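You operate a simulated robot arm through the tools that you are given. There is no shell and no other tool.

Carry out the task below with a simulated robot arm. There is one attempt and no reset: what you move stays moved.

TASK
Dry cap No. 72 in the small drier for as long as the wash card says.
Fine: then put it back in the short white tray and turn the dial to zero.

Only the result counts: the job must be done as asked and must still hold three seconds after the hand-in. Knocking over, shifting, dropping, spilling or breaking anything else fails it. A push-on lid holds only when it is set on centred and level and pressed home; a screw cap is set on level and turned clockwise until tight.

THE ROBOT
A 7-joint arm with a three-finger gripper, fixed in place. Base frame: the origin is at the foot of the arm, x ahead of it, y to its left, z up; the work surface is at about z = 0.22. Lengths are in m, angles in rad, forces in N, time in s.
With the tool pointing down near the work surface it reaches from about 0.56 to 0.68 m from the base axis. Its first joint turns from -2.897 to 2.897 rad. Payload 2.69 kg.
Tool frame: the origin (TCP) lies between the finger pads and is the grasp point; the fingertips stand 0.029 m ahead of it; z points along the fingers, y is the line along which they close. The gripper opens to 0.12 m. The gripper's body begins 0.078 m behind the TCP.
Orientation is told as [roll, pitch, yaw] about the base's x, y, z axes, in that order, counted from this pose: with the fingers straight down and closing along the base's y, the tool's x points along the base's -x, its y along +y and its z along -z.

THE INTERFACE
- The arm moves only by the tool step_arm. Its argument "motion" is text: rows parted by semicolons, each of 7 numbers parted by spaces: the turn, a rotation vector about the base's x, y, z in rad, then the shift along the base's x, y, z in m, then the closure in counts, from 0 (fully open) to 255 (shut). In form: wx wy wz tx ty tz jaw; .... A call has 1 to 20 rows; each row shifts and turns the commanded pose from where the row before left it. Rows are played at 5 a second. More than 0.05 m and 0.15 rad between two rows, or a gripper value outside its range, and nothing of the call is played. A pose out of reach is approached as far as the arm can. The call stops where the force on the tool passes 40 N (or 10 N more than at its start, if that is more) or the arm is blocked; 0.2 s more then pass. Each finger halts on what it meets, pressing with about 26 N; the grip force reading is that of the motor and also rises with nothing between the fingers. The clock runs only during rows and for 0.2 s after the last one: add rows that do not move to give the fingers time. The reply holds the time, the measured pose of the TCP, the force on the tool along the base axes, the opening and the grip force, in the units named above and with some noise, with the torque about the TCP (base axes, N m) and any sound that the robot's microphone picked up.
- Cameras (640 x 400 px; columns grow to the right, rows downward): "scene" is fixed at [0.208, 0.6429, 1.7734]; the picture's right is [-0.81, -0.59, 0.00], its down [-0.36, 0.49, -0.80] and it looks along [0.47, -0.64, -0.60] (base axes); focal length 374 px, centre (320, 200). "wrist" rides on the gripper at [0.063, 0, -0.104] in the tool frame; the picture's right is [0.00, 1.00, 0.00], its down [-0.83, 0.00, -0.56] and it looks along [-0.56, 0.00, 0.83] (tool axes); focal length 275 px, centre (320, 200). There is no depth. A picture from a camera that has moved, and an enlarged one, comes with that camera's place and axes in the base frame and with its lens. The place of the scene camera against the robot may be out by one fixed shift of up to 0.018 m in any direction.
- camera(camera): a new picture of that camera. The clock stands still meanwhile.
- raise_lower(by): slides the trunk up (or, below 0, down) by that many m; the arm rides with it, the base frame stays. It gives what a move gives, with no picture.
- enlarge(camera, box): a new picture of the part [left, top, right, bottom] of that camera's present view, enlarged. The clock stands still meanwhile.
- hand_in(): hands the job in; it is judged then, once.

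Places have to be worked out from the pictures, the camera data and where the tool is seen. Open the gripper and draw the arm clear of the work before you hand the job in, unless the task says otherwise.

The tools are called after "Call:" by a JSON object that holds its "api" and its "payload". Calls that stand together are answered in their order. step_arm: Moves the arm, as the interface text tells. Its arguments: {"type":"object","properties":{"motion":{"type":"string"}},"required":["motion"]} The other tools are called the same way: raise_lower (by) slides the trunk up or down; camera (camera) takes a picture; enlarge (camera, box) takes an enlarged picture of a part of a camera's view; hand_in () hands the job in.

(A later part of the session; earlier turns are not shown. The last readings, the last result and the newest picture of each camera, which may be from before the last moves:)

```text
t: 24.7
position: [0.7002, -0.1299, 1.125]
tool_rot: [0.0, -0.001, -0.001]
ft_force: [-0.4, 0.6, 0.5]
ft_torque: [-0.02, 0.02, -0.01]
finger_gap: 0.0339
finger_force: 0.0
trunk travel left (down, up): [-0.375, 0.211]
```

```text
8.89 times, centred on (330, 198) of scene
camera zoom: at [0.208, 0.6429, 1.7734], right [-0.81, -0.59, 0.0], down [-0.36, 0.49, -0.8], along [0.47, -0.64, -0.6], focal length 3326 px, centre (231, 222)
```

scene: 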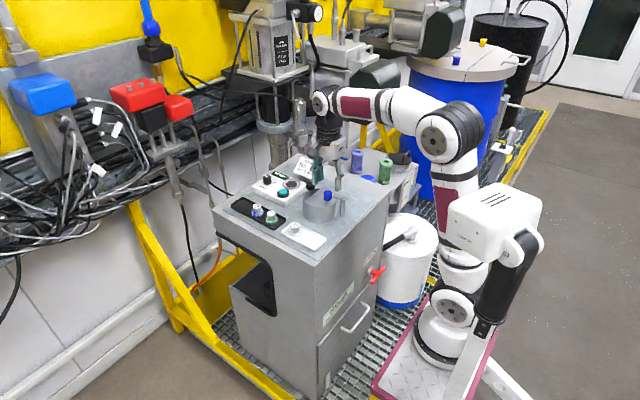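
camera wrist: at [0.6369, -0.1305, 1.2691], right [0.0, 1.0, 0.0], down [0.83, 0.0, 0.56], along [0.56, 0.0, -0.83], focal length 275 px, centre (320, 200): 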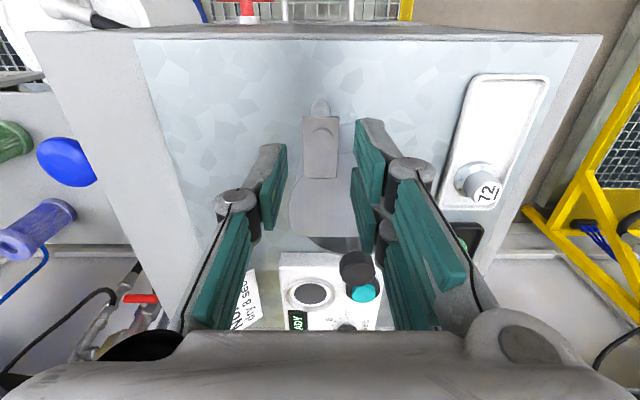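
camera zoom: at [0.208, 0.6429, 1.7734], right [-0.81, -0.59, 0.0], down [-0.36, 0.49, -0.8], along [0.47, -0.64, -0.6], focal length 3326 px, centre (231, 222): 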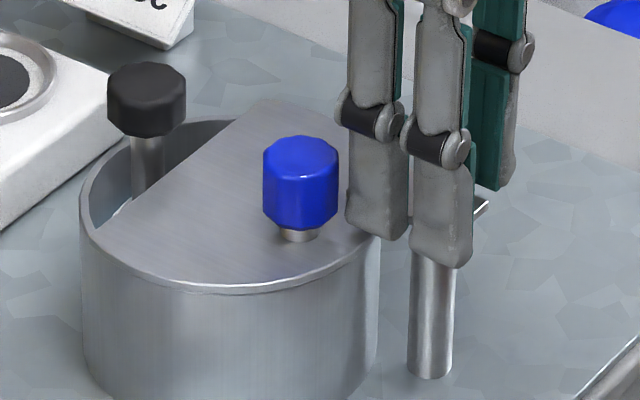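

Tips ≈1.096 with no contact. I'll close on the bar's sides and check the gap.

Call:
{"api": "step_arm", "payload": {"motion": "0 0 0 0 0 0 195; 0 0 0 0 0 0 205; 0 0 0 0 0 0 215; 0 0 0 0 0 0 215"}}

Call:
{"api": "enlarge", "payload": {"camera": "wrist", "box": [240, 80, 400, 200]}}

Call:
{"api": "enlarge", "payload": {"camera": "scene", "box": [300, 175, 360, 220]}}

```text
t: 25.7
position: [0.6986, -0.1308, 1.124]
tool_rot: [0.0, -0.001, -0.001]
ft_force: [1.0, 0.3, -0.9]
ft_torque: [-0.01, -0.02, -0.04]
finger_gap: 0.0187
finger_force: 0.1
trunk travel left (down, up): [-0.375, 0.211]
```

```text
3.33 times, centred on (320, 140) of wrist
camera zoom: at [0.6368, -0.1301, 1.2289], right [0.0, 1.0, 0.0], down [0.83, 0.0, 0.56], along [0.56, 0.0, -0.83], focal length 918 px, centre (320, 400)
```

zoom: 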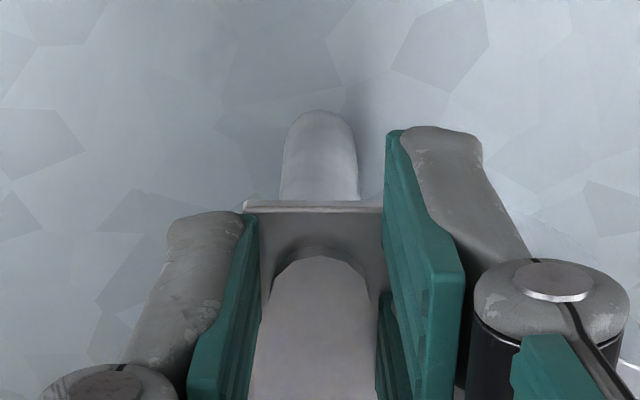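

```text
8.89 times, centred on (330, 198) of scene
camera zoom: at [0.208, 0.6429, 1.7734], right [-0.81, -0.59, 0.0], down [-0.36, 0.49, -0.8], along [0.47, -0.64, -0.6], focal length 3326 px, centre (231, 222)
```

zoom: 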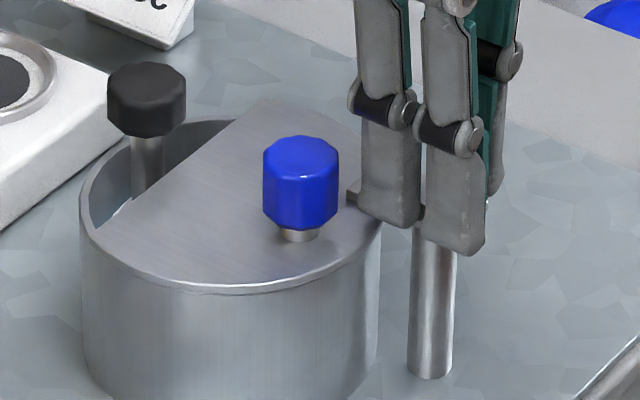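

The fingers closed past 19 mm without force, so the tips are still above the bar. I'll use this to touch down on the bar's top with 1-mm steps and find its height.

Call:
{"api": "step_arm", "payload": {"motion": "0 0 0 0 0 -0.001 215; 0 0 0 0 0 0 215"}}

Call:
{"api": "step_arm", "payload": {"motion": "0 0 0 0 0 -0.001 215; 0 0 0 0 0 0 215"}}

Call:
{"api": "step_arm", "payload": {"motion": "0 0 0 0 0 -0.001 215; 0 0 0 0 0 0 215"}}

```text
t: 26.3
position: [0.699, -0.1295, 1.1232]
tool_rot: [-0.001, 0.0, 0.0]
ft_force: [-0.3, -0.6, -0.4]
ft_torque: [0.02, -0.04, -0.04]
finger_gap: 0.0188
finger_force: 0.0
trunk travel left (down, up): [-0.375, 0.211]
```

```text
t: 26.9
position: [0.6988, -0.1301, 1.1228]
tool_rot: [-0.001, 0.001, 0.001]
ft_force: [0.4, -0.2, 0.1]
ft_torque: [0.02, 0.0, 0.01]
finger_gap: 0.0187
finger_force: 0.0
trunk travel left (down, up): [-0.375, 0.211]
```

```text
t: 27.5
position: [0.6997, -0.1306, 1.121]
tool_rot: [-0.001, 0.001, -0.001]
ft_force: [-0.8, -0.3, 0.6]
ft_torque: [-0.03, -0.02, 0.01]
finger_gap: 0.0187
finger_force: 0.0
trunk travel left (down, up): [-0.375, 0.211]
```

Call:
{"api": "step_arm", "payload": {"motion": "0 0 0 0 0 -0.001 215; 0 0 0 0 0 0 215"}}

Call:
{"api": "step_arm", "payload": {"motion": "0 0 0 0 0 -0.001 215; 0 0 0 0 0 0 215"}}

Call:
{"api": "step_arm", "payload": {"motion": "0 0 0 0 0 -0.001 215; 0 0 0 0 0 0 215"}}

```text
t: 28.1
position: [0.7, -0.1299, 1.1201]
tool_rot: [0.001, -0.001, 0.0]
ft_force: [0.2, 0.0, 3.5]
ft_torque: [0.07, -0.05, 0.0]
finger_gap: 0.0189
finger_force: 0.0
trunk travel left (down, up): [-0.375, 0.211]
```

```text
t: 28.7
position: [0.6997, -0.1306, 1.1201]
tool_rot: [-0.002, -0.003, 0.0]
ft_force: [0.4, 0.5, 15.1]
ft_torque: [0.22, -0.26, 0.05]
finger_gap: 0.0186
finger_force: 0.0
trunk travel left (down, up): [-0.375, 0.211]
```

```text
t: 29.3
position: [0.6993, -0.1294, 1.1195]
tool_rot: [-0.002, -0.004, 0.001]
ft_force: [-1.2, 5.3, 32.3]
ft_torque: [0.56, -0.54, 0.02]
finger_gap: 0.0198
finger_force: 0.8
trunk travel left (down, up): [-0.375, 0.211]
```

Contact came at TCP z≈1.120 (tips ≈1.091) only under the far +y finger, so bar and lid heights are still unclear. I'll back off, open, retreat, and take a low-angle look from the robot side.

Call:
{"api": "step_arm", "payload": {"motion": "0 0 0 0 0 0.003 215; 0 0 0 0 0 0.005 183; 0 0 0 0 0 0.02 183; 0 0 0 0 0 0.03 183; 0 0 0 0 0 0.03 120; 0 0 0 -0.03 0 0.01 0; 0 0 0 -0.03 0 0 0; 0 0 0 -0.03 0 0 0; 0 -0.1 0 -0.01 0 0 0; 0 -0.1 0 0 0 0 0; 0 -0.1 0 0 0 0 0; 0 -0.1 0 0 0 0 0; 0 -0.1 0 0 0 -0.02 0; 0 0 0 0 0 -0.03 0; 0 0 0 0 0 0 0"}}

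Call:
{"api": "camera", "payload": {"camera": "wrist"}}

Call:
{"api": "enlarge", "payload": {"camera": "scene", "box": [300, 175, 360, 220]}}

```text
t: 32.5
position: [0.6012, -0.1302, 1.1656]
tool_rot: [-0.002, -0.501, 0.0]
ft_force: [0.1, 0.2, 0.0]
ft_torque: [-0.03, 0.01, 0.03]
finger_gap: 0.1199
finger_force: 0.1
trunk travel left (down, up): [-0.375, 0.211]
```

```text
taken
camera wrist: at [0.4947, -0.1299, 1.2273], right [0.0, 1.0, 0.0], down [0.46, 0.0, 0.89], along [0.89, 0.0, -0.46], focal length 275 px, centre (320, 200)
```

wrist: 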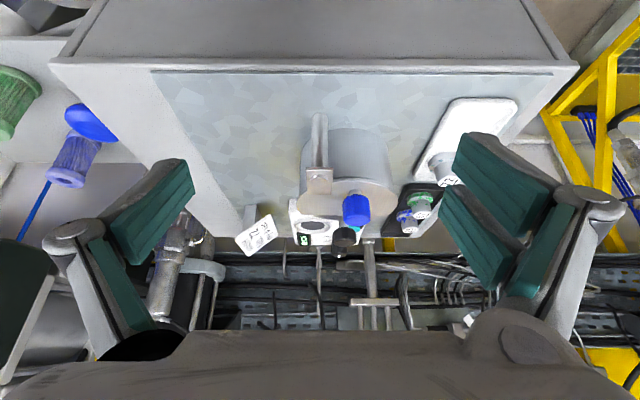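

```text
8.89 times, centred on (330, 198) of scene
camera zoom: at [0.208, 0.6429, 1.7734], right [-0.81, -0.59, 0.0], down [-0.36, 0.49, -0.8], along [0.47, -0.64, -0.6], focal length 3326 px, centre (231, 222)
```

zoom: 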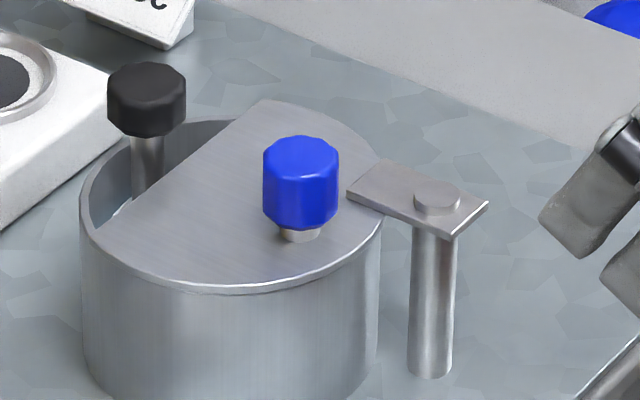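

Call:
{"api": "step_arm", "payload": {"motion": "0 -0.1 0 0 0 -0.02 0; 0 -0.1 0 0 0 -0.02 0; 0 0 0 0 0 -0.015 0; 0 0 0 0 0 0 0"}}

Call:
{"api": "camera", "payload": {"camera": "wrist"}}

Call:
{"api": "enlarge", "payload": {"camera": "wrist", "box": [280, 100, 400, 260]}}

```text
t: 33.5
position: [0.5996, -0.1299, 1.1095]
tool_rot: [-0.002, -0.7, 0.001]
ft_force: [-0.2, 0.0, 0.2]
ft_torque: [-0.02, 0.0, 0.0]
finger_gap: 0.1197
finger_force: 0.1
trunk travel left (down, up): [-0.375, 0.211]
```

```text
taken
camera wrist: at [0.4847, -0.1303, 1.1499], right [0.0, 1.0, 0.0], down [0.28, 0.0, 0.96], along [0.96, 0.0, -0.28], focal length 275 px, centre (320, 200)
```

wrist: 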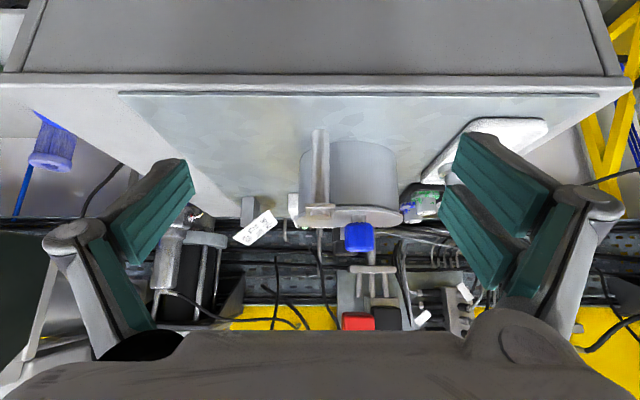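

```text
2.50 times, centred on (340, 180) of wrist
camera zoom: at [0.4847, -0.1303, 1.1499], right [0.0, 1.0, 0.0], down [0.28, 0.0, 0.96], along [0.96, 0.0, -0.28], focal length 688 px, centre (270, 250)
```

zoom: 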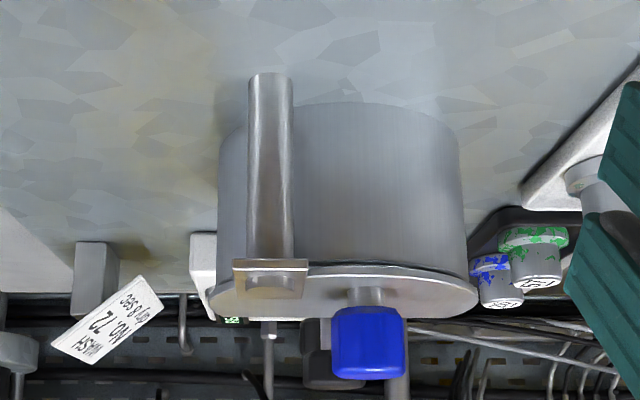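

Call:
{"api": "enlarge", "payload": {"camera": "wrist", "box": [295, 180, 375, 235]}}

Call:
{"api": "enlarge", "payload": {"camera": "wrist", "box": [295, 195, 345, 225]}}

```text
7.27 times, centred on (335, 208) of wrist
camera zoom: at [0.4847, -0.1303, 1.1499], right [0.0, 1.0, 0.0], down [0.28, 0.0, 0.96], along [0.96, 0.0, -0.28], focal length 2002 px, centre (211, 146)
```

zoom: 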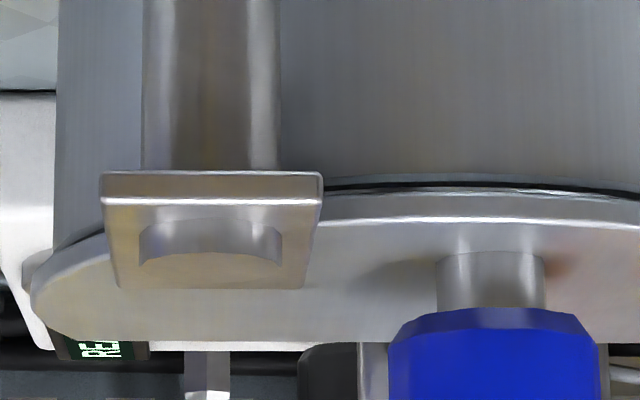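

```text
12.80 times, centred on (320, 210) of wrist
camera zoom: at [0.4847, -0.1303, 1.1499], right [0.0, 1.0, 0.0], down [0.28, 0.0, 0.96], along [0.96, 0.0, -0.28], focal length 3524 px, centre (320, 72)
```

zoom: 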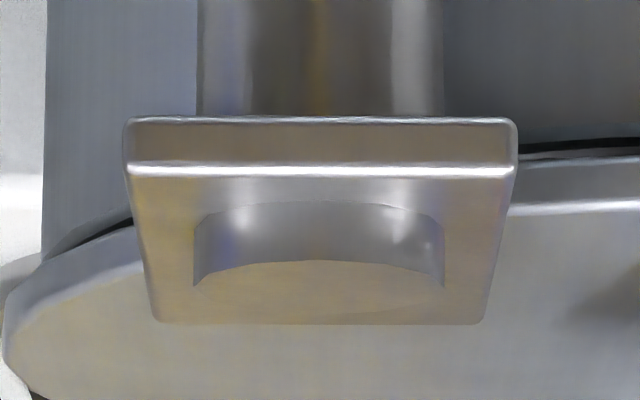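

The low view shows lid top ≈1.0926 and the bar (1.094–1.0976) sitting just above it with its pin on the post: a turn‑latch. I'll go back over the latch and try to turn it clockwise about its pin with the fingers straddling it.

Call:
{"api": "step_arm", "payload": {"motion": "0 0 0 0 0 0.03 0; 0 0.1 0 0 0 0.03 0; 0 0.1 0 0 0 0.03 0; 0 0.1 0 0 0 0.01 0; 0 0.1 0 0.01 0 0 0; 0 0.1 0 0.02 0 0 60; 0 0.1 0 0.02 0 0 120; 0 0.1 0 0.02 0 0 183; 0 0 0 0.02 0 0 183; 0 0 0 0.01 0 0 183; 0 0 0 0 0 -0.02 183; 0 0 0 0 0 0 183"}}

Call:
{"api": "enlarge", "payload": {"camera": "wrist", "box": [240, 60, 400, 180]}}

```text
t: 36.1
position: [0.6998, -0.1315, 1.1911]
tool_rot: [-0.001, 0.0, -0.001]
ft_force: [-0.4, -0.4, -0.5]
ft_torque: [0.0, -0.02, -0.01]
finger_gap: 0.0338
finger_force: 0.1
trunk travel left (down, up): [-0.375, 0.211]
```

```text
3.33 times, centred on (320, 120) of wrist
camera zoom: at [0.6377, -0.1306, 1.2958], right [0.0, 1.0, 0.0], down [0.83, 0.0, 0.56], along [0.56, 0.0, -0.83], focal length 918 px, centre (320, 467)
```

zoom: 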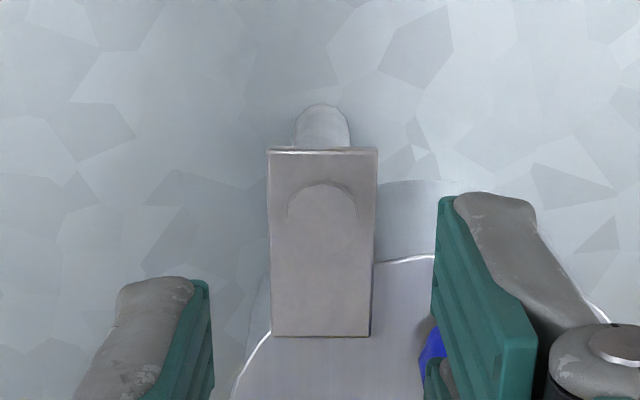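

Call:
{"api": "step_arm", "payload": {"motion": "0 0 0 0.001 0 -0.02 183; 0 0 0 0 0 -0.02 183; 0 0 0 0 0 -0.015 183; 0 0 0 0 0 -0.01 183; 0 0 0 0 0 -0.004 183; 0 0 0 0 0 0 183"}}

Call:
{"api": "step_arm", "payload": {"motion": "0 0 0 0 0 0 190; 0 0 0 0 0 0 197; 0 0 0 0 0 0 197; 0 0 0 0 0 0 197"}}

Call:
{"api": "enlarge", "payload": {"camera": "wrist", "box": [240, 80, 400, 200]}}

```text
t: 37.5
position: [0.7013, -0.1302, 1.1215]
tool_rot: [0.0, 0.0, 0.0]
ft_force: [0.8, 0.7, -0.9]
ft_torque: [-0.01, -0.02, -0.03]
finger_gap: 0.034
finger_force: 0.1
trunk travel left (down, up): [-0.375, 0.211]
```

```text
t: 38.5
position: [0.6995, -0.1305, 1.122]
tool_rot: [0.001, 0.0, 0.001]
ft_force: [-0.5, 0.0, 0.8]
ft_torque: [0.01, -0.02, -0.03]
finger_gap: 0.0273
finger_force: 0.2
trunk travel left (down, up): [-0.375, 0.211]
```

```text
3.33 times, centred on (320, 140) of wrist
camera zoom: at [0.6378, -0.1299, 1.2269], right [0.0, 1.0, 0.0], down [0.83, 0.0, 0.56], along [0.56, 0.0, -0.83], focal length 918 px, centre (320, 400)
```

zoom: 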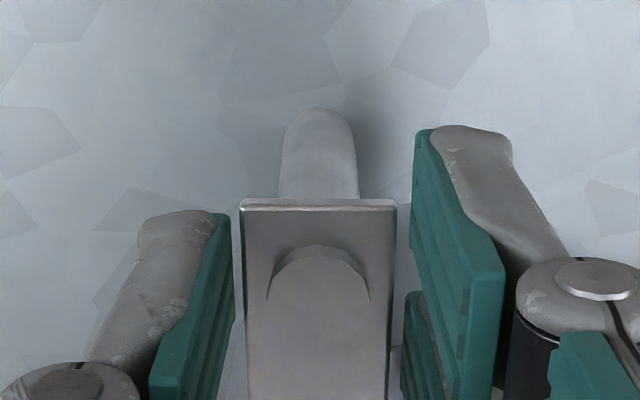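

Call:
{"api": "step_arm", "payload": {"motion": "0 0 0 0 0 0 202; 0 0 0 0 0 0 206; 0 0 0 0 0 0 210; 0 0 0 0 0 0 210"}}

Call:
{"api": "enlarge", "payload": {"camera": "wrist", "box": [240, 80, 400, 200]}}

```text
t: 39.5
position: [0.7014, -0.1307, 1.122]
tool_rot: [-0.001, 0.001, -0.001]
ft_force: [0.4, 0.0, -0.5]
ft_torque: [0.04, -0.01, -0.01]
finger_gap: 0.021
finger_force: 0.0
trunk travel left (down, up): [-0.375, 0.211]
```

```text
3.33 times, centred on (320, 140) of wrist
camera zoom: at [0.6378, -0.1299, 1.2269], right [0.0, 1.0, 0.0], down [0.83, 0.0, 0.56], along [0.56, 0.0, -0.83], focal length 918 px, centre (320, 400)
```

zoom: 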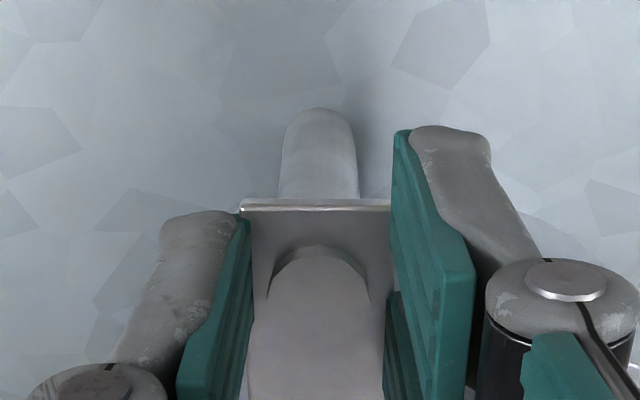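

At this height the fingers still don't engage the bar (gap 21 mm, no force), so the effective tips are higher than I assumed. I'll open, shift 7 mm toward the robot so the fingers clear the lid edge, go 10 mm lower, and grip the bar there.

Call:
{"api": "step_arm", "payload": {"motion": "0 0 0 0 0 0.005 183; 0 0 0 -0.0035 0.0005 0 183; 0 0 0 -0.003 0 0 183; 0 0 0 0 0 -0.005 183; 0 0 0 0 0 -0.003 183; 0 0 0 0 0 -0.003 183; 0 0 0 0 0 -0.003 183; 0 0 0 0 0 0 183"}}

Call:
{"api": "enlarge", "payload": {"camera": "wrist", "box": [240, 80, 400, 200]}}

Call:
{"api": "enlarge", "payload": {"camera": "scene", "box": [300, 175, 360, 220]}}

```text
t: 41.3
position: [0.6936, -0.1294, 1.1144]
tool_rot: [-0.001, -0.004, 0.001]
ft_force: [-2.5, 1.5, 17.8]
ft_torque: [0.46, -0.34, 0.06]
finger_gap: 0.0353
finger_force: 1.0
trunk travel left (down, up): [-0.375, 0.211]
```

```text
3.33 times, centred on (320, 140) of wrist
camera zoom: at [0.6307, -0.129, 1.219], right [0.0, 1.0, 0.0], down [0.83, 0.0, 0.56], along [0.56, 0.0, -0.83], focal length 918 px, centre (320, 400)
```

zoom: 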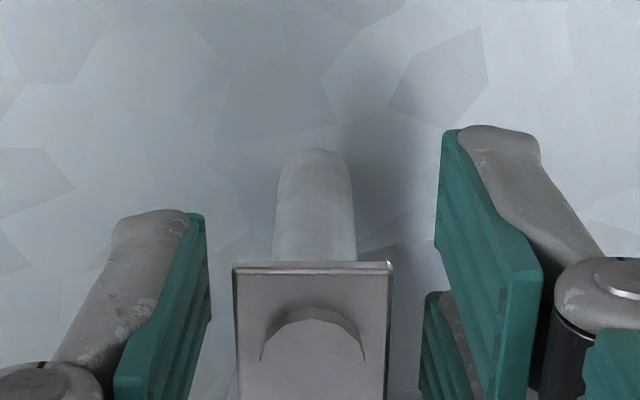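

```text
8.89 times, centred on (330, 198) of scene
camera zoom: at [0.208, 0.6429, 1.7734], right [-0.81, -0.59, 0.0], down [-0.36, 0.49, -0.8], along [0.47, -0.64, -0.6], focal length 3326 px, centre (231, 222)
```

zoom: 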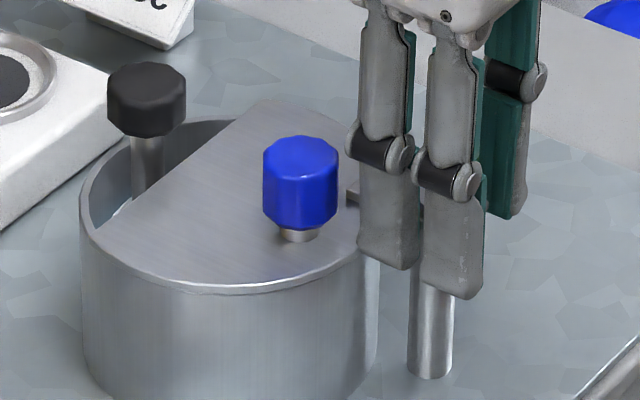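

Contact now is on the lid edge at TCP z≈1.1145 (versus 1.1200 on the bar top), so the effective fingertip is ~22 mm ahead of the TCP; bar and lid heights agree with the low view. I'll set z to 1.1165 (between lid top and bar top), re-centre on the pin and close on the bar.

Call:
{"api": "step_arm", "payload": {"motion": "0 0 0 0 0 0.0036 183; 0 0 0 0.0035 -0.0005 0 183; 0 0 0 0.003 0 0 183; 0 0 0 0 0 0 183; 0 0 0 0 0 0 197; 0 0 0 0 0 0 205; 0 0 0 0 0 0 215; 0 0 0 0 0 0 225; 0 0 0 0 0 0 225"}}

Call:
{"api": "enlarge", "payload": {"camera": "wrist", "box": [240, 80, 400, 200]}}

Call:
{"api": "enlarge", "payload": {"camera": "scene", "box": [300, 175, 360, 220]}}

```text
t: 43.3
position: [0.7001, -0.13, 1.1165]
tool_rot: [-0.002, 0.003, 0.002]
ft_force: [-2.3, -1.4, -1.9]
ft_torque: [-0.09, 0.06, -0.04]
finger_gap: 0.0155
finger_force: 41.9
trunk travel left (down, up): [-0.375, 0.211]
```

```text
3.33 times, centred on (320, 140) of wrist
camera zoom: at [0.6374, -0.1302, 1.2211], right [0.0, 1.0, 0.0], down [0.83, 0.0, 0.56], along [0.56, 0.0, -0.83], focal length 918 px, centre (320, 400)
```

zoom: 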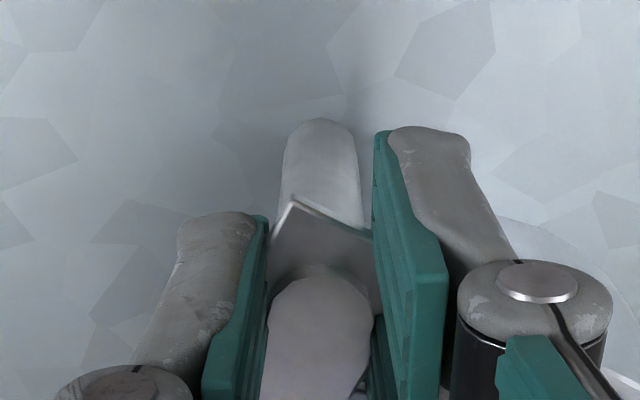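

```text
8.89 times, centred on (330, 198) of scene
camera zoom: at [0.208, 0.6429, 1.7734], right [-0.81, -0.59, 0.0], down [-0.36, 0.49, -0.8], along [0.47, -0.64, -0.6], focal length 3326 px, centre (231, 222)
```

zoom: 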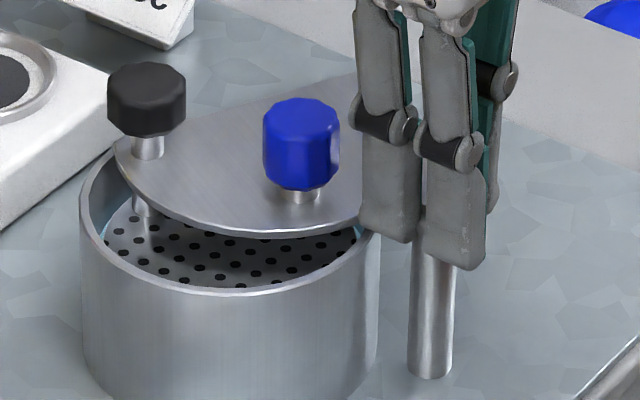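

The squeeze turned the bar about the pin — and the lid swung with it (clockwise, toward −y), opening the drum on the +y side. So the lid does swing on the post; I'll zoom to see whether it's touching the basket's rod.

Call:
{"api": "enlarge", "payload": {"camera": "scene", "box": [300, 175, 340, 205]}}

Call:
{"api": "camera", "payload": {"camera": "wrist"}}

```text
13.33 times, centred on (320, 190) of scene
camera zoom: at [0.208, 0.6429, 1.7734], right [-0.81, -0.59, 0.0], down [-0.36, 0.49, -0.8], along [0.47, -0.64, -0.6], focal length 4989 px, centre (320, 333)
```

zoom: 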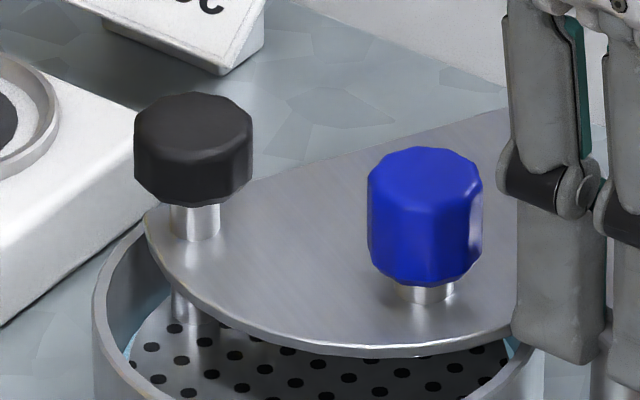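

```text
taken
camera wrist: at [0.6374, -0.1302, 1.2211], right [0.0, 1.0, 0.0], down [0.83, 0.0, 0.56], along [0.56, 0.0, -0.83], focal length 275 px, centre (320, 200)
```

wrist: 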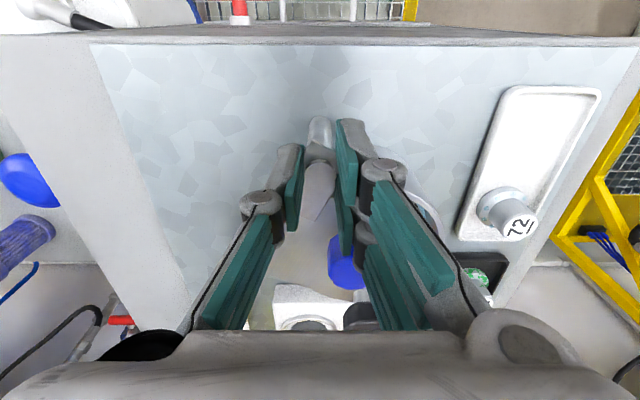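

The lid opens clockwise and passes the rod freely. I'll release the bar, rise, and then push the blue knob along −y with closed fingers to swing the lid fully open.

Call:
{"api": "step_arm", "payload": {"motion": "0 0 0 0 0 0 183; 0 0 0 0 0 0 183; 0 0 0 0 0 0.01 183; 0 0 0 0 0 0.02 183; 0 0 0 0 0 0.03 183; 0 0 0 0.015 0.015 0 183; 0 0 0 0.015 0.02 0 220; 0 0 0 0.015 0.015 0 255; 0 0 0 0 0 0 255; 0 0 0 0 0 0 255"}}

Call:
{"api": "camera", "payload": {"camera": "wrist"}}

Call:
{"api": "enlarge", "payload": {"camera": "scene", "box": [300, 175, 360, 220]}}

```text
t: 45.5
position: [0.7463, -0.0795, 1.1761]
tool_rot: [-0.001, 0.0, -0.001]
ft_force: [0.5, 0.0, -1.0]
ft_torque: [0.0, -0.01, -0.02]
finger_gap: 0.0
finger_force: 25.9
trunk travel left (down, up): [-0.375, 0.211]
```

```text
taken
camera wrist: at [0.683, -0.0798, 1.282], right [0.0, 1.0, 0.0], down [0.83, 0.0, 0.56], along [0.56, 0.0, -0.83], focal length 275 px, centre (320, 200)
```

wrist: 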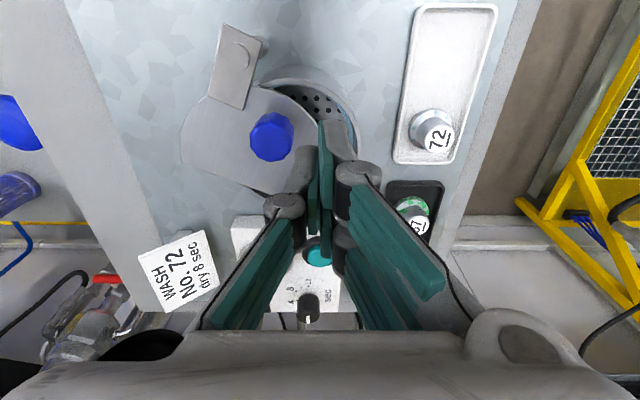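

```text
8.89 times, centred on (330, 198) of scene
camera zoom: at [0.208, 0.6429, 1.7734], right [-0.81, -0.59, 0.0], down [-0.36, 0.49, -0.8], along [0.47, -0.64, -0.6], focal length 3326 px, centre (231, 222)
```

zoom: 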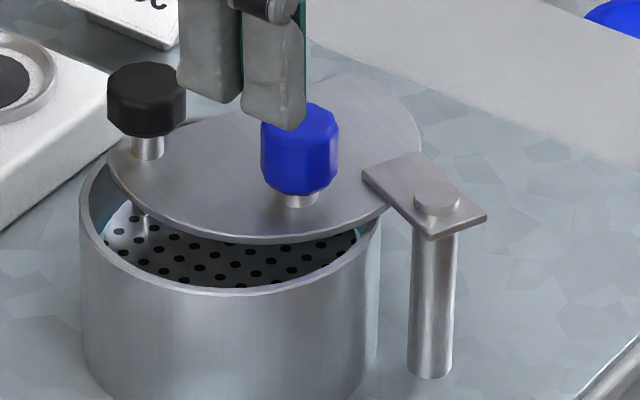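

The lid is swung ~25°; knob is now near (0.746, −0.110). I'll descend with closed fingers on its +y side and push slowly toward −y.

Call:
{"api": "step_arm", "payload": {"motion": "0 0 0 0 0 -0.02 255; 0 0 0 0 0 -0.02 255; 0 0 0 0 0 -0.01 255; 0 0 0 0 0 -0.004 255; 0 0 0 0 0 0 255"}}

Call:
{"api": "step_arm", "payload": {"motion": "0 0 0 0 -0.005 0 255; 0 0 0 0 -0.005 0 255; 0 0 0 0 -0.005 0 255; 0 0 0 0 -0.005 0 255; 0 0 0 0 -0.005 0 255; 0 0 0 0 0 0 255"}}

Call:
{"api": "enlarge", "payload": {"camera": "scene", "box": [300, 175, 360, 220]}}

```text
t: 46.7
position: [0.7453, -0.0809, 1.1232]
tool_rot: [0.002, 0.002, 0.0]
ft_force: [-0.3, -0.9, -0.2]
ft_torque: [0.02, -0.01, -0.03]
finger_gap: 0.0
finger_force: 26.1
trunk travel left (down, up): [-0.375, 0.211]
```

```text
t: 48.1
position: [0.7467, -0.107, 1.1231]
tool_rot: [0.001, 0.001, 0.002]
ft_force: [0.3, -0.1, 0.4]
ft_torque: [-0.03, 0.04, 0.0]
finger_gap: 0.0
finger_force: 26.4
trunk travel left (down, up): [-0.375, 0.211]
```

```text
8.89 times, centred on (330, 198) of scene
camera zoom: at [0.208, 0.6429, 1.7734], right [-0.81, -0.59, 0.0], down [-0.36, 0.49, -0.8], along [0.47, -0.64, -0.6], focal length 3326 px, centre (231, 222)
```

zoom: 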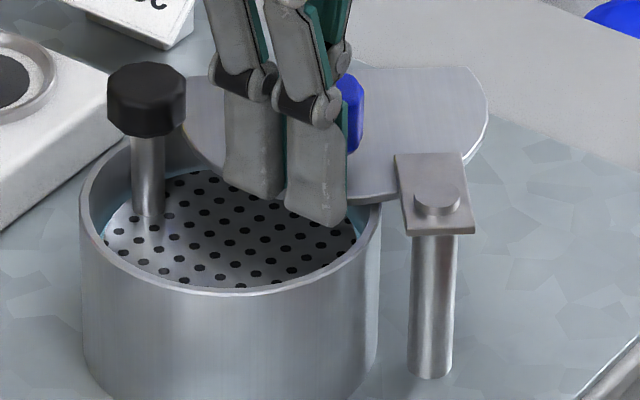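

The lid swings freely with negligible force. I'll continue pushing to open it ~95°.

Call:
{"api": "step_arm", "payload": {"motion": "0 0 0 0 -0.005 0 255; 0 0 0 0 -0.005 0 255; 0 0 0 -0.002 -0.005 0 255; 0 0 0 -0.002 -0.005 0 255; 0 0 0 -0.002 -0.005 0 255; 0 0 0 -0.002 -0.005 0 255; 0 0 0 -0.002 -0.005 0 255; 0 0 0 0 -0.003 0 255; 0 0 0 0 0 0 255"}}

Call:
{"api": "enlarge", "payload": {"camera": "scene", "box": [300, 165, 380, 225]}}

```text
t: 50.1
position: [0.7362, -0.1423, 1.1225]
tool_rot: [-0.001, 0.0, -0.001]
ft_force: [-0.2, 0.6, 0.2]
ft_torque: [-0.02, -0.01, 0.0]
finger_gap: 0.0
finger_force: 26.1
trunk travel left (down, up): [-0.375, 0.211]
```

```text
6.67 times, centred on (340, 195) of scene
camera zoom: at [0.208, 0.6429, 1.7734], right [-0.81, -0.59, 0.0], down [-0.36, 0.49, -0.8], along [0.47, -0.64, -0.6], focal length 2495 px, centre (187, 233)
```

zoom: 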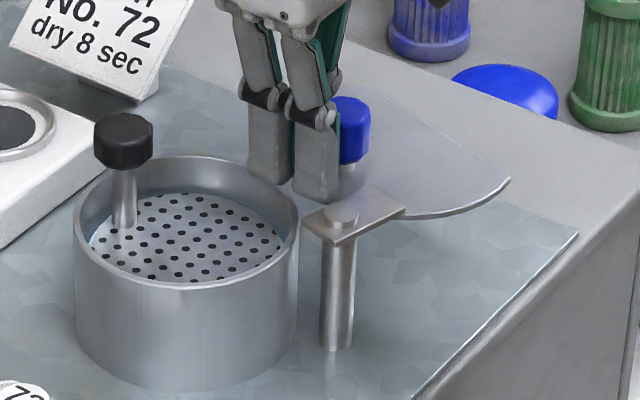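

The lid is fully open and the basket floor is exposed. I'll back off, rise, and look at the basket from above.

Call:
{"api": "step_arm", "payload": {"motion": "0 0 0 0 0.01 0 255; 0 0 0 0 0.01 0.01 255; 0 0 0 0 0.01 0.03 200; 0 0 0 0 0.01 0.04 150; 0 0 0 0 0.01 0.04 100; 0 0 0 0 0 0.04 50; 0 0 0 0 0 0.03 0; 0 0 0 0 0 0 0"}}

Call:
{"api": "camera", "payload": {"camera": "wrist"}}

Call:
{"api": "enlarge", "payload": {"camera": "wrist", "box": [230, 60, 470, 240]}}

Call:
{"api": "enlarge", "payload": {"camera": "scene", "box": [230, 160, 370, 260]}}

```text
t: 51.9
position: [0.7362, -0.0932, 1.3128]
tool_rot: [-0.002, 0.0, 0.001]
ft_force: [-0.9, 0.2, -0.3]
ft_torque: [-0.06, 0.01, 0.01]
finger_gap: 0.1198
finger_force: 0.1
trunk travel left (down, up): [-0.375, 0.211]
```

```text
taken
camera wrist: at [0.6731, -0.093, 1.418], right [0.0, 1.0, 0.0], down [0.83, 0.0, 0.56], along [0.56, 0.0, -0.83], focal length 275 px, centre (320, 200)
```

wrist: 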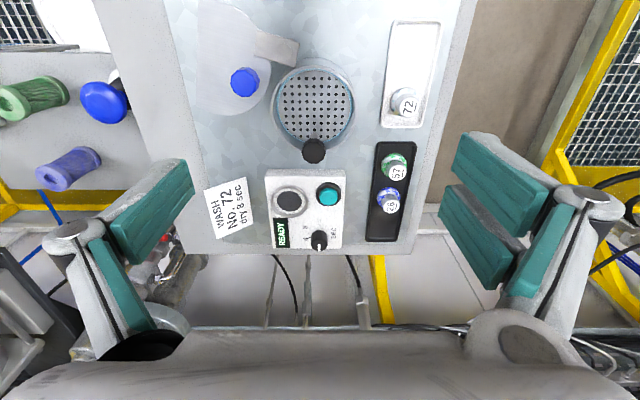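

```text
2.22 times, centred on (350, 150) of wrist
camera zoom: at [0.6731, -0.093, 1.418], right [0.0, 1.0, 0.0], down [0.83, 0.0, 0.56], along [0.56, 0.0, -0.83], focal length 612 px, centre (253, 311)
```

zoom: 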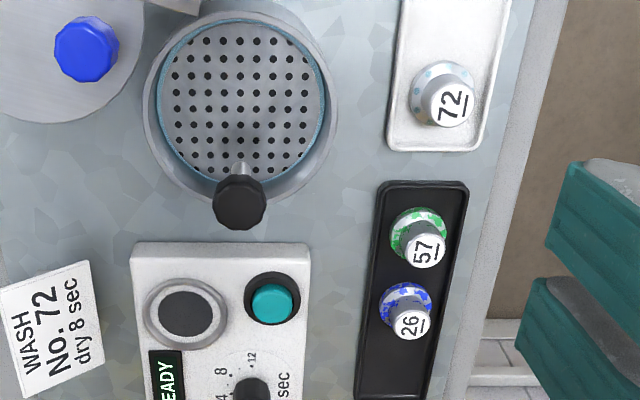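

```text
4.00 times, centred on (300, 210) of scene
camera zoom: at [0.208, 0.6429, 1.7734], right [-0.81, -0.59, 0.0], down [-0.36, 0.49, -0.8], along [0.47, -0.64, -0.6], focal length 1497 px, centre (400, 160)
```

zoom: 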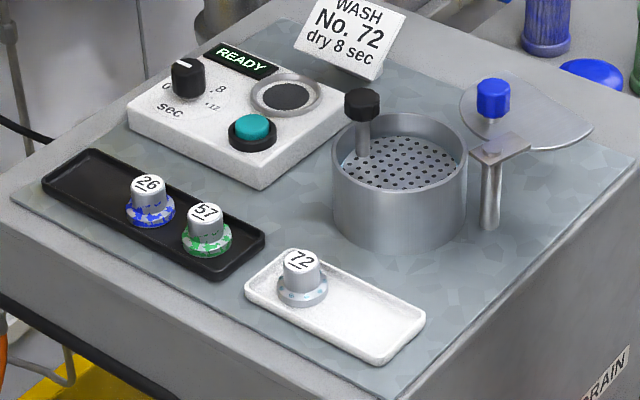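

The drum interior is a perforated disc on the black-knob rod; it looks shallow, so I need its depth. I'll zoom in for detail.

Call:
{"api": "enlarge", "payload": {"camera": "wrist", "box": [265, 55, 365, 170]}}

Call:
{"api": "enlarge", "payload": {"camera": "scene", "box": [305, 175, 355, 225]}}

Call:
{"api": "enlarge", "payload": {"camera": "scene", "box": [285, 215, 345, 255]}}

```text
3.48 times, centred on (315, 112) of wrist
camera zoom: at [0.6731, -0.093, 1.418], right [0.0, 1.0, 0.0], down [0.83, 0.0, 0.56], along [0.56, 0.0, -0.83], focal length 958 px, centre (337, 504)
```

zoom: 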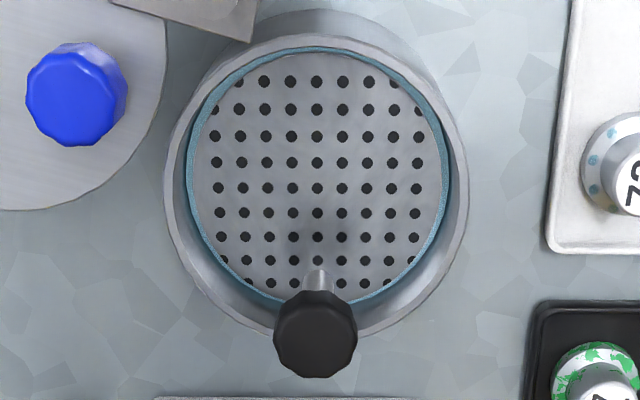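

```text
8.00 times, centred on (330, 200) of scene
camera zoom: at [0.208, 0.6429, 1.7734], right [-0.81, -0.59, 0.0], down [-0.36, 0.49, -0.8], along [0.47, -0.64, -0.6], focal length 2994 px, centre (240, 200)
```

zoom: 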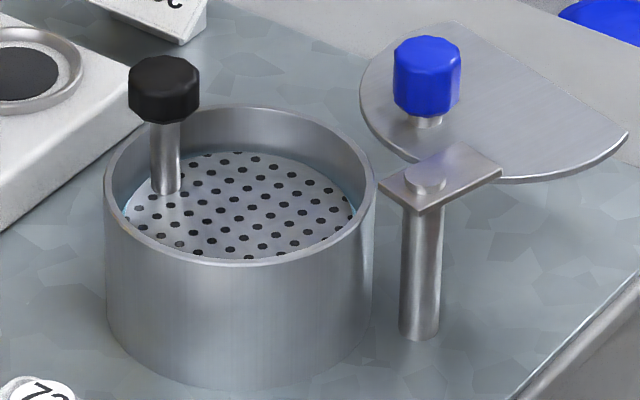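

```text
10.00 times, centred on (315, 235) of scene
camera zoom: at [0.208, 0.6429, 1.7734], right [-0.81, -0.59, 0.0], down [-0.36, 0.49, -0.8], along [0.47, -0.64, -0.6], focal length 3742 px, centre (370, -150)
```

zoom: 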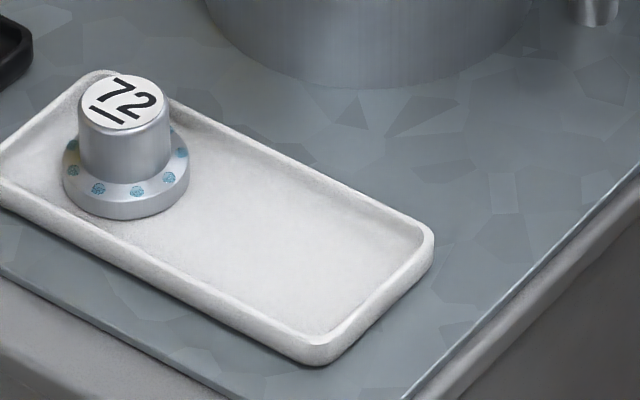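

The disc sits only ≈22 mm below the rim (z≈1.067) while cap 72 is ≈33 mm tall, so the black knob is probably a lift to be pressed down. I'll test it by pressing gently on the knob with closed fingers.

Call:
{"api": "step_arm", "payload": {"motion": "0 0 0 0.02 0 0 120; 0 0 0 0.02 -0.003 0 200; 0 0 0 0.02 -0.003 0 255; 0 0 0 0.0068 -0.0013 -0.03 255; 0 0 0 0 0 -0.04 255; 0 0 0 0 0 -0.04 255; 0 0 0 0 0 -0.02 255; 0 0 0 0 0 -0.01 255; 0 0 0 0 0 -0.01 255; 0 0 0 0 0 0 255"}}

Call:
{"api": "enlarge", "payload": {"camera": "scene", "box": [290, 165, 370, 225]}}

```text
t: 54.1
position: [0.8032, -0.1007, 1.162]
tool_rot: [0.0, 0.001, 0.0]
ft_force: [-0.9, 0.3, 0.7]
ft_torque: [0.01, -0.02, 0.01]
finger_gap: 0.0002
finger_force: 26.2
trunk travel left (down, up): [-0.375, 0.211]
```

```text
6.67 times, centred on (330, 195) of scene
camera zoom: at [0.208, 0.6429, 1.7734], right [-0.81, -0.59, 0.0], down [-0.36, 0.49, -0.8], along [0.47, -0.64, -0.6], focal length 2495 px, centre (253, 233)
```

zoom: 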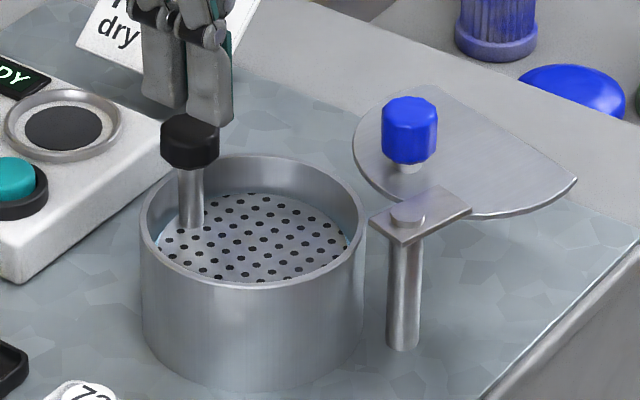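

Call:
{"api": "step_arm", "payload": {"motion": "0 0 0 0 0 -0.004 255; 0 0 0 0 0 -0.004 255; 0 0 0 0 0 -0.002 255; 0 0 0 0 0 0 255"}}

Call:
{"api": "step_arm", "payload": {"motion": "0 0 0 0 0 -0.002 255; 0 0 0 0 0 -0.002 255; 0 0 0 0 0 0 255"}}

Call:
{"api": "step_arm", "payload": {"motion": "0 0 0 0 0 -0.002 255; 0 0 0 0 0 0 255"}}

```text
t: 55.1
position: [0.802, -0.1005, 1.152]
tool_rot: [-0.001, -0.001, 0.001]
ft_force: [0.1, 0.3, 0.3]
ft_torque: [0.01, -0.04, 0.01]
finger_gap: 0.0
finger_force: 25.9
trunk travel left (down, up): [-0.375, 0.211]
```

```text
t: 55.9
position: [0.8035, -0.1004, 1.1479]
tool_rot: [0.0, 0.0, 0.0]
ft_force: [-0.4, -0.9, -0.6]
ft_torque: [0.0, 0.01, 0.0]
finger_gap: 0.0
finger_force: 25.7
trunk travel left (down, up): [-0.375, 0.211]
```

```text
t: 56.5
position: [0.8018, -0.1008, 1.1456]
tool_rot: [0.001, 0.001, 0.001]
ft_force: [-0.4, 0.0, 1.5]
ft_torque: [-0.03, 0.01, -0.01]
finger_gap: 0.0059
finger_force: 28.8
trunk travel left (down, up): [-0.375, 0.211]
```

The finger gap changed to 6 mm — maybe contact with the knob top. Let me look before continuing.

Call:
{"api": "enlarge", "payload": {"camera": "scene", "box": [300, 165, 350, 205]}}

Call:
{"api": "camera", "payload": {"camera": "wrist"}}

```text
10.00 times, centred on (325, 185) of scene
camera zoom: at [0.208, 0.6429, 1.7734], right [-0.81, -0.59, 0.0], down [-0.36, 0.49, -0.8], along [0.47, -0.64, -0.6], focal length 3742 px, centre (270, 350)
```

zoom: 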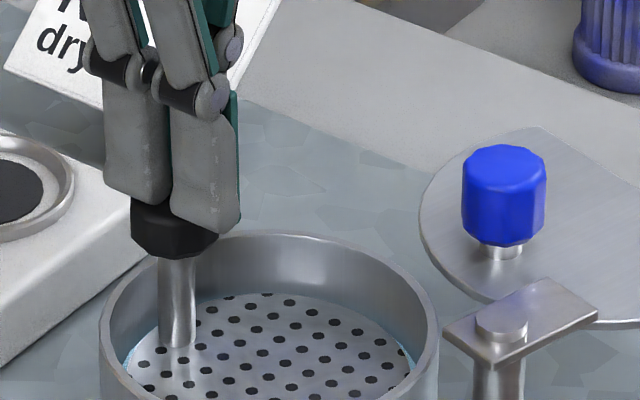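

```text
taken
camera wrist: at [0.7395, -0.1002, 1.2515], right [0.0, 1.0, 0.0], down [0.83, 0.0, 0.56], along [0.56, 0.0, -0.83], focal length 275 px, centre (320, 200)
```

wrist: 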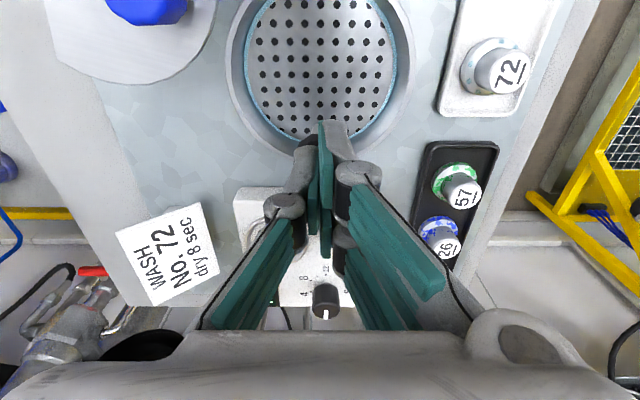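

Call:
{"api": "step_arm", "payload": {"motion": "0 0 0 0 0 -0.001 255; 0 0 0 0 0 0 255"}}

Call:
{"api": "step_arm", "payload": {"motion": "0 0 0 0 0 -0.001 255; 0 0 0 0 0 0 255"}}

Call:
{"api": "enlarge", "payload": {"camera": "scene", "box": [300, 165, 350, 205]}}

```text
t: 57.1
position: [0.8028, -0.1, 1.1464]
tool_rot: [0.0, 0.0, 0.0]
ft_force: [-0.7, -0.3, 2.5]
ft_torque: [0.04, 0.0, -0.01]
finger_gap: 0.006
finger_force: 28.6
trunk travel left (down, up): [-0.375, 0.211]
```

```text
t: 57.7
position: [0.8023, -0.1013, 1.1441]
tool_rot: [0.0, -0.001, 0.0]
ft_force: [-0.6, 1.1, 2.0]
ft_torque: [0.01, 0.07, 0.0]
finger_gap: 0.0059
finger_force: 29.0
trunk travel left (down, up): [-0.375, 0.211]
```

```text
10.00 times, centred on (325, 185) of scene
camera zoom: at [0.208, 0.6429, 1.7734], right [-0.81, -0.59, 0.0], down [-0.36, 0.49, -0.8], along [0.47, -0.64, -0.6], focal length 3742 px, centre (270, 350)
```

zoom: 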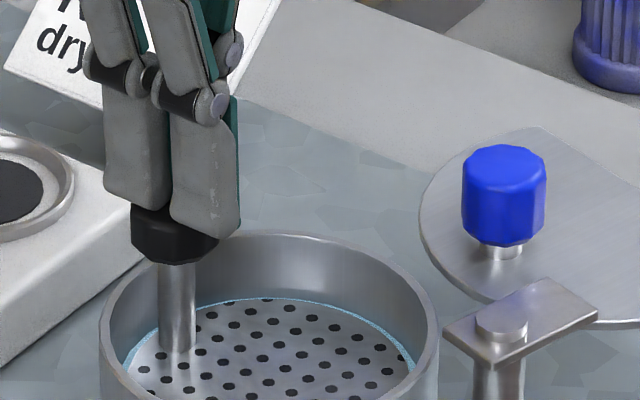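

The knob (and disc) moves down under only ~2 N, so it is a lift: load the cap, press the knob down, close the lid. I'll rise and move over cap 72 for a precise look.

Call:
{"api": "step_arm", "payload": {"motion": "0 0 0 0 0 0.01 255; 0 0 0 0 0 0.03 255; 0 0 0 0 0 0.04 200; 0 0 0 -0.01 0.03 0.03 138; 0 0 0 -0.01 0.03 0 138; 0 0 0 -0.01 0.03 0 138; 0 0 0 -0.0018 0.0308 0 138; 0 0 0 0 0 0 138"}}

Call:
{"api": "camera", "payload": {"camera": "wrist"}}

Call:
{"api": "enlarge", "payload": {"camera": "wrist", "box": [270, 40, 400, 140]}}

Call:
{"api": "enlarge", "payload": {"camera": "scene", "box": [270, 165, 370, 245]}}

```text
t: 59.5
position: [0.7708, 0.0215, 1.2551]
tool_rot: [0.0, 0.001, 0.001]
ft_force: [0.2, -0.1, 0.0]
ft_torque: [-0.02, 0.02, 0.01]
finger_gap: 0.055
finger_force: 0.1
trunk travel left (down, up): [-0.375, 0.211]
```

```text
taken
camera wrist: at [0.7082, 0.0212, 1.3592], right [0.0, 1.0, 0.0], down [0.83, 0.0, 0.56], along [0.56, 0.0, -0.83], focal length 275 px, centre (320, 200)
```

wrist: 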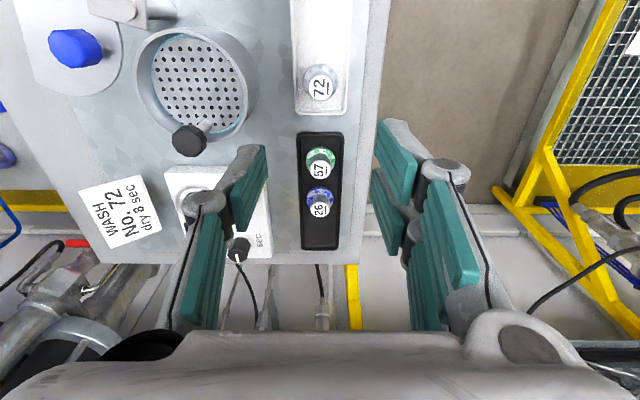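

```text
4.00 times, centred on (335, 90) of wrist
camera zoom: at [0.7082, 0.0212, 1.3592], right [0.0, 1.0, 0.0], down [0.83, 0.0, 0.56], along [0.56, 0.0, -0.83], focal length 1101 px, centre (260, 640)
```

zoom: 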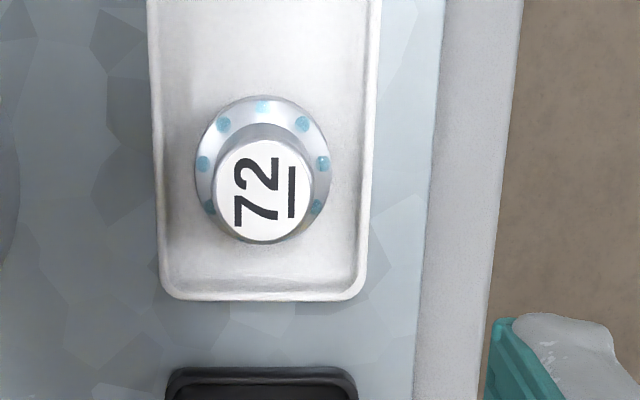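

```text
5.00 times, centred on (320, 205) of scene
camera zoom: at [0.208, 0.6429, 1.7734], right [-0.81, -0.59, 0.0], down [-0.36, 0.49, -0.8], along [0.47, -0.64, -0.6], focal length 1871 px, centre (320, 175)
```

zoom: 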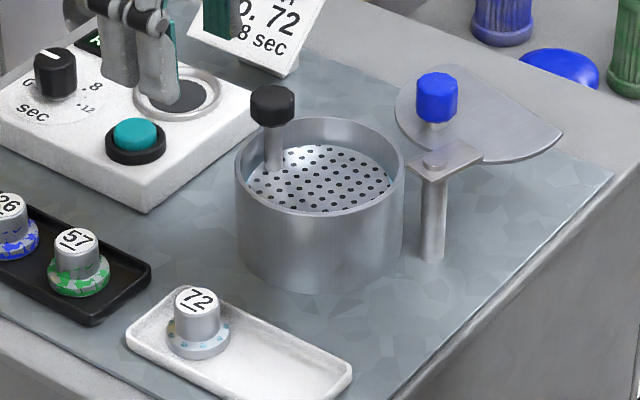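

Cap 72 is centred at about (0.770, 0.022), top z≈1.0615. I'll descend over it with a 50-mm gap and grip the body.

Call:
{"api": "step_arm", "payload": {"motion": "0 0 0 -0.0004 0.0007 -0.03 148; 0 0 0 0 0 -0.03 148; 0 0 0 0 0 -0.03 148; 0 0 0 0 0 -0.03 148; 0 0 0 0 0 -0.025 148; 0 0 0 0 0 -0.015 148; 0 0 0 0 0 0 148"}}

Call:
{"api": "camera", "payload": {"camera": "wrist"}}

Call:
{"api": "enlarge", "payload": {"camera": "scene", "box": [265, 180, 345, 250]}}

```text
t: 61.1
position: [0.7694, 0.0217, 1.0954]
tool_rot: [0.0, -0.001, 0.0]
ft_force: [0.5, 0.4, 0.1]
ft_torque: [-0.02, 0.0, 0.01]
finger_gap: 0.0504
finger_force: 0.1
trunk travel left (down, up): [-0.375, 0.211]
```

```text
taken
camera wrist: at [0.7069, 0.0207, 1.1993], right [0.0, 1.0, 0.0], down [0.83, 0.0, 0.56], along [0.56, 0.0, -0.83], focal length 275 px, centre (320, 200)
```

wrist: 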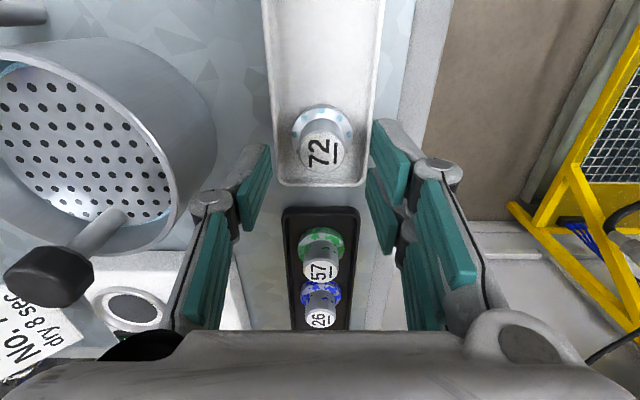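

```text
5.71 times, centred on (305, 215) of scene
camera zoom: at [0.208, 0.6429, 1.7734], right [-0.81, -0.59, 0.0], down [-0.36, 0.49, -0.8], along [0.47, -0.64, -0.6], focal length 2138 px, centre (406, 114)
```

zoom: 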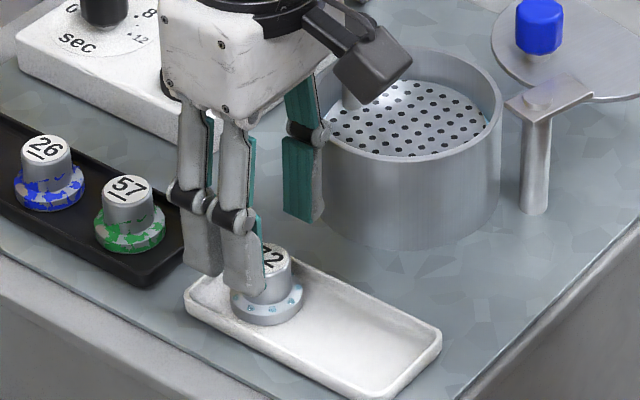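

Alignment is good. I'll lower the last 27 mm and close on the cap body.

Call:
{"api": "step_arm", "payload": {"motion": "0 0 0 0 0 -0.01 148; 0 0 0 0 0 -0.01 148; 0 0 0 0 0 -0.007 148; 0 0 0 0 0 0 148; 0 0 0 0 0 0 180; 0 0 0 0 0 0 220; 0 0 0 0 0 0 255; 0 0 0 0 0 0 255; 0 0 0 0 0 0 255"}}

Call:
{"api": "enlarge", "payload": {"camera": "scene", "box": [265, 180, 345, 250]}}

Call:
{"api": "enlarge", "payload": {"camera": "wrist", "box": [240, 60, 420, 200]}}

```text
t: 63.1
position: [0.7711, 0.0212, 1.0683]
tool_rot: [0.001, 0.0, 0.0]
ft_force: [0.3, 0.6, 0.1]
ft_torque: [-0.01, 0.01, 0.01]
finger_gap: 0.0253
finger_force: 25.9
trunk travel left (down, up): [-0.375, 0.211]
```

```text
5.71 times, centred on (305, 215) of scene
camera zoom: at [0.208, 0.6429, 1.7734], right [-0.81, -0.59, 0.0], down [-0.36, 0.49, -0.8], along [0.47, -0.64, -0.6], focal length 2138 px, centre (406, 114)
```

zoom: 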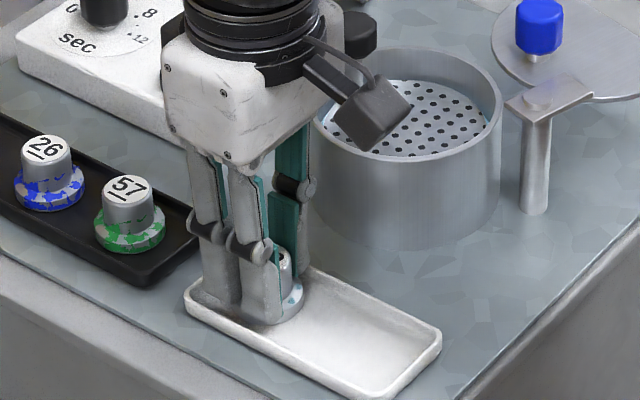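

```text
2.86 times, centred on (330, 130) of wrist
camera zoom: at [0.7072, 0.021, 1.1722], right [0.0, 1.0, 0.0], down [0.83, 0.0, 0.56], along [0.56, 0.0, -0.83], focal length 786 px, centre (291, 400)
```

zoom: 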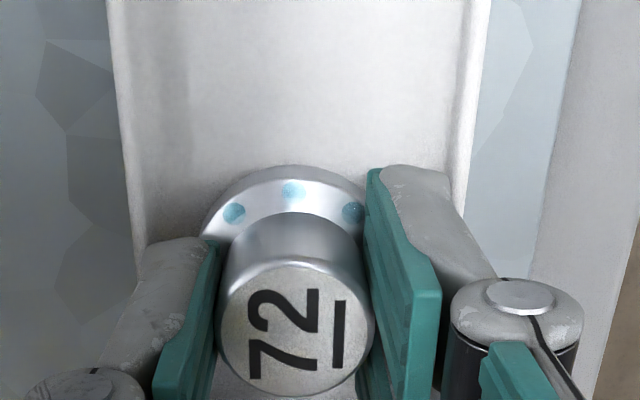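

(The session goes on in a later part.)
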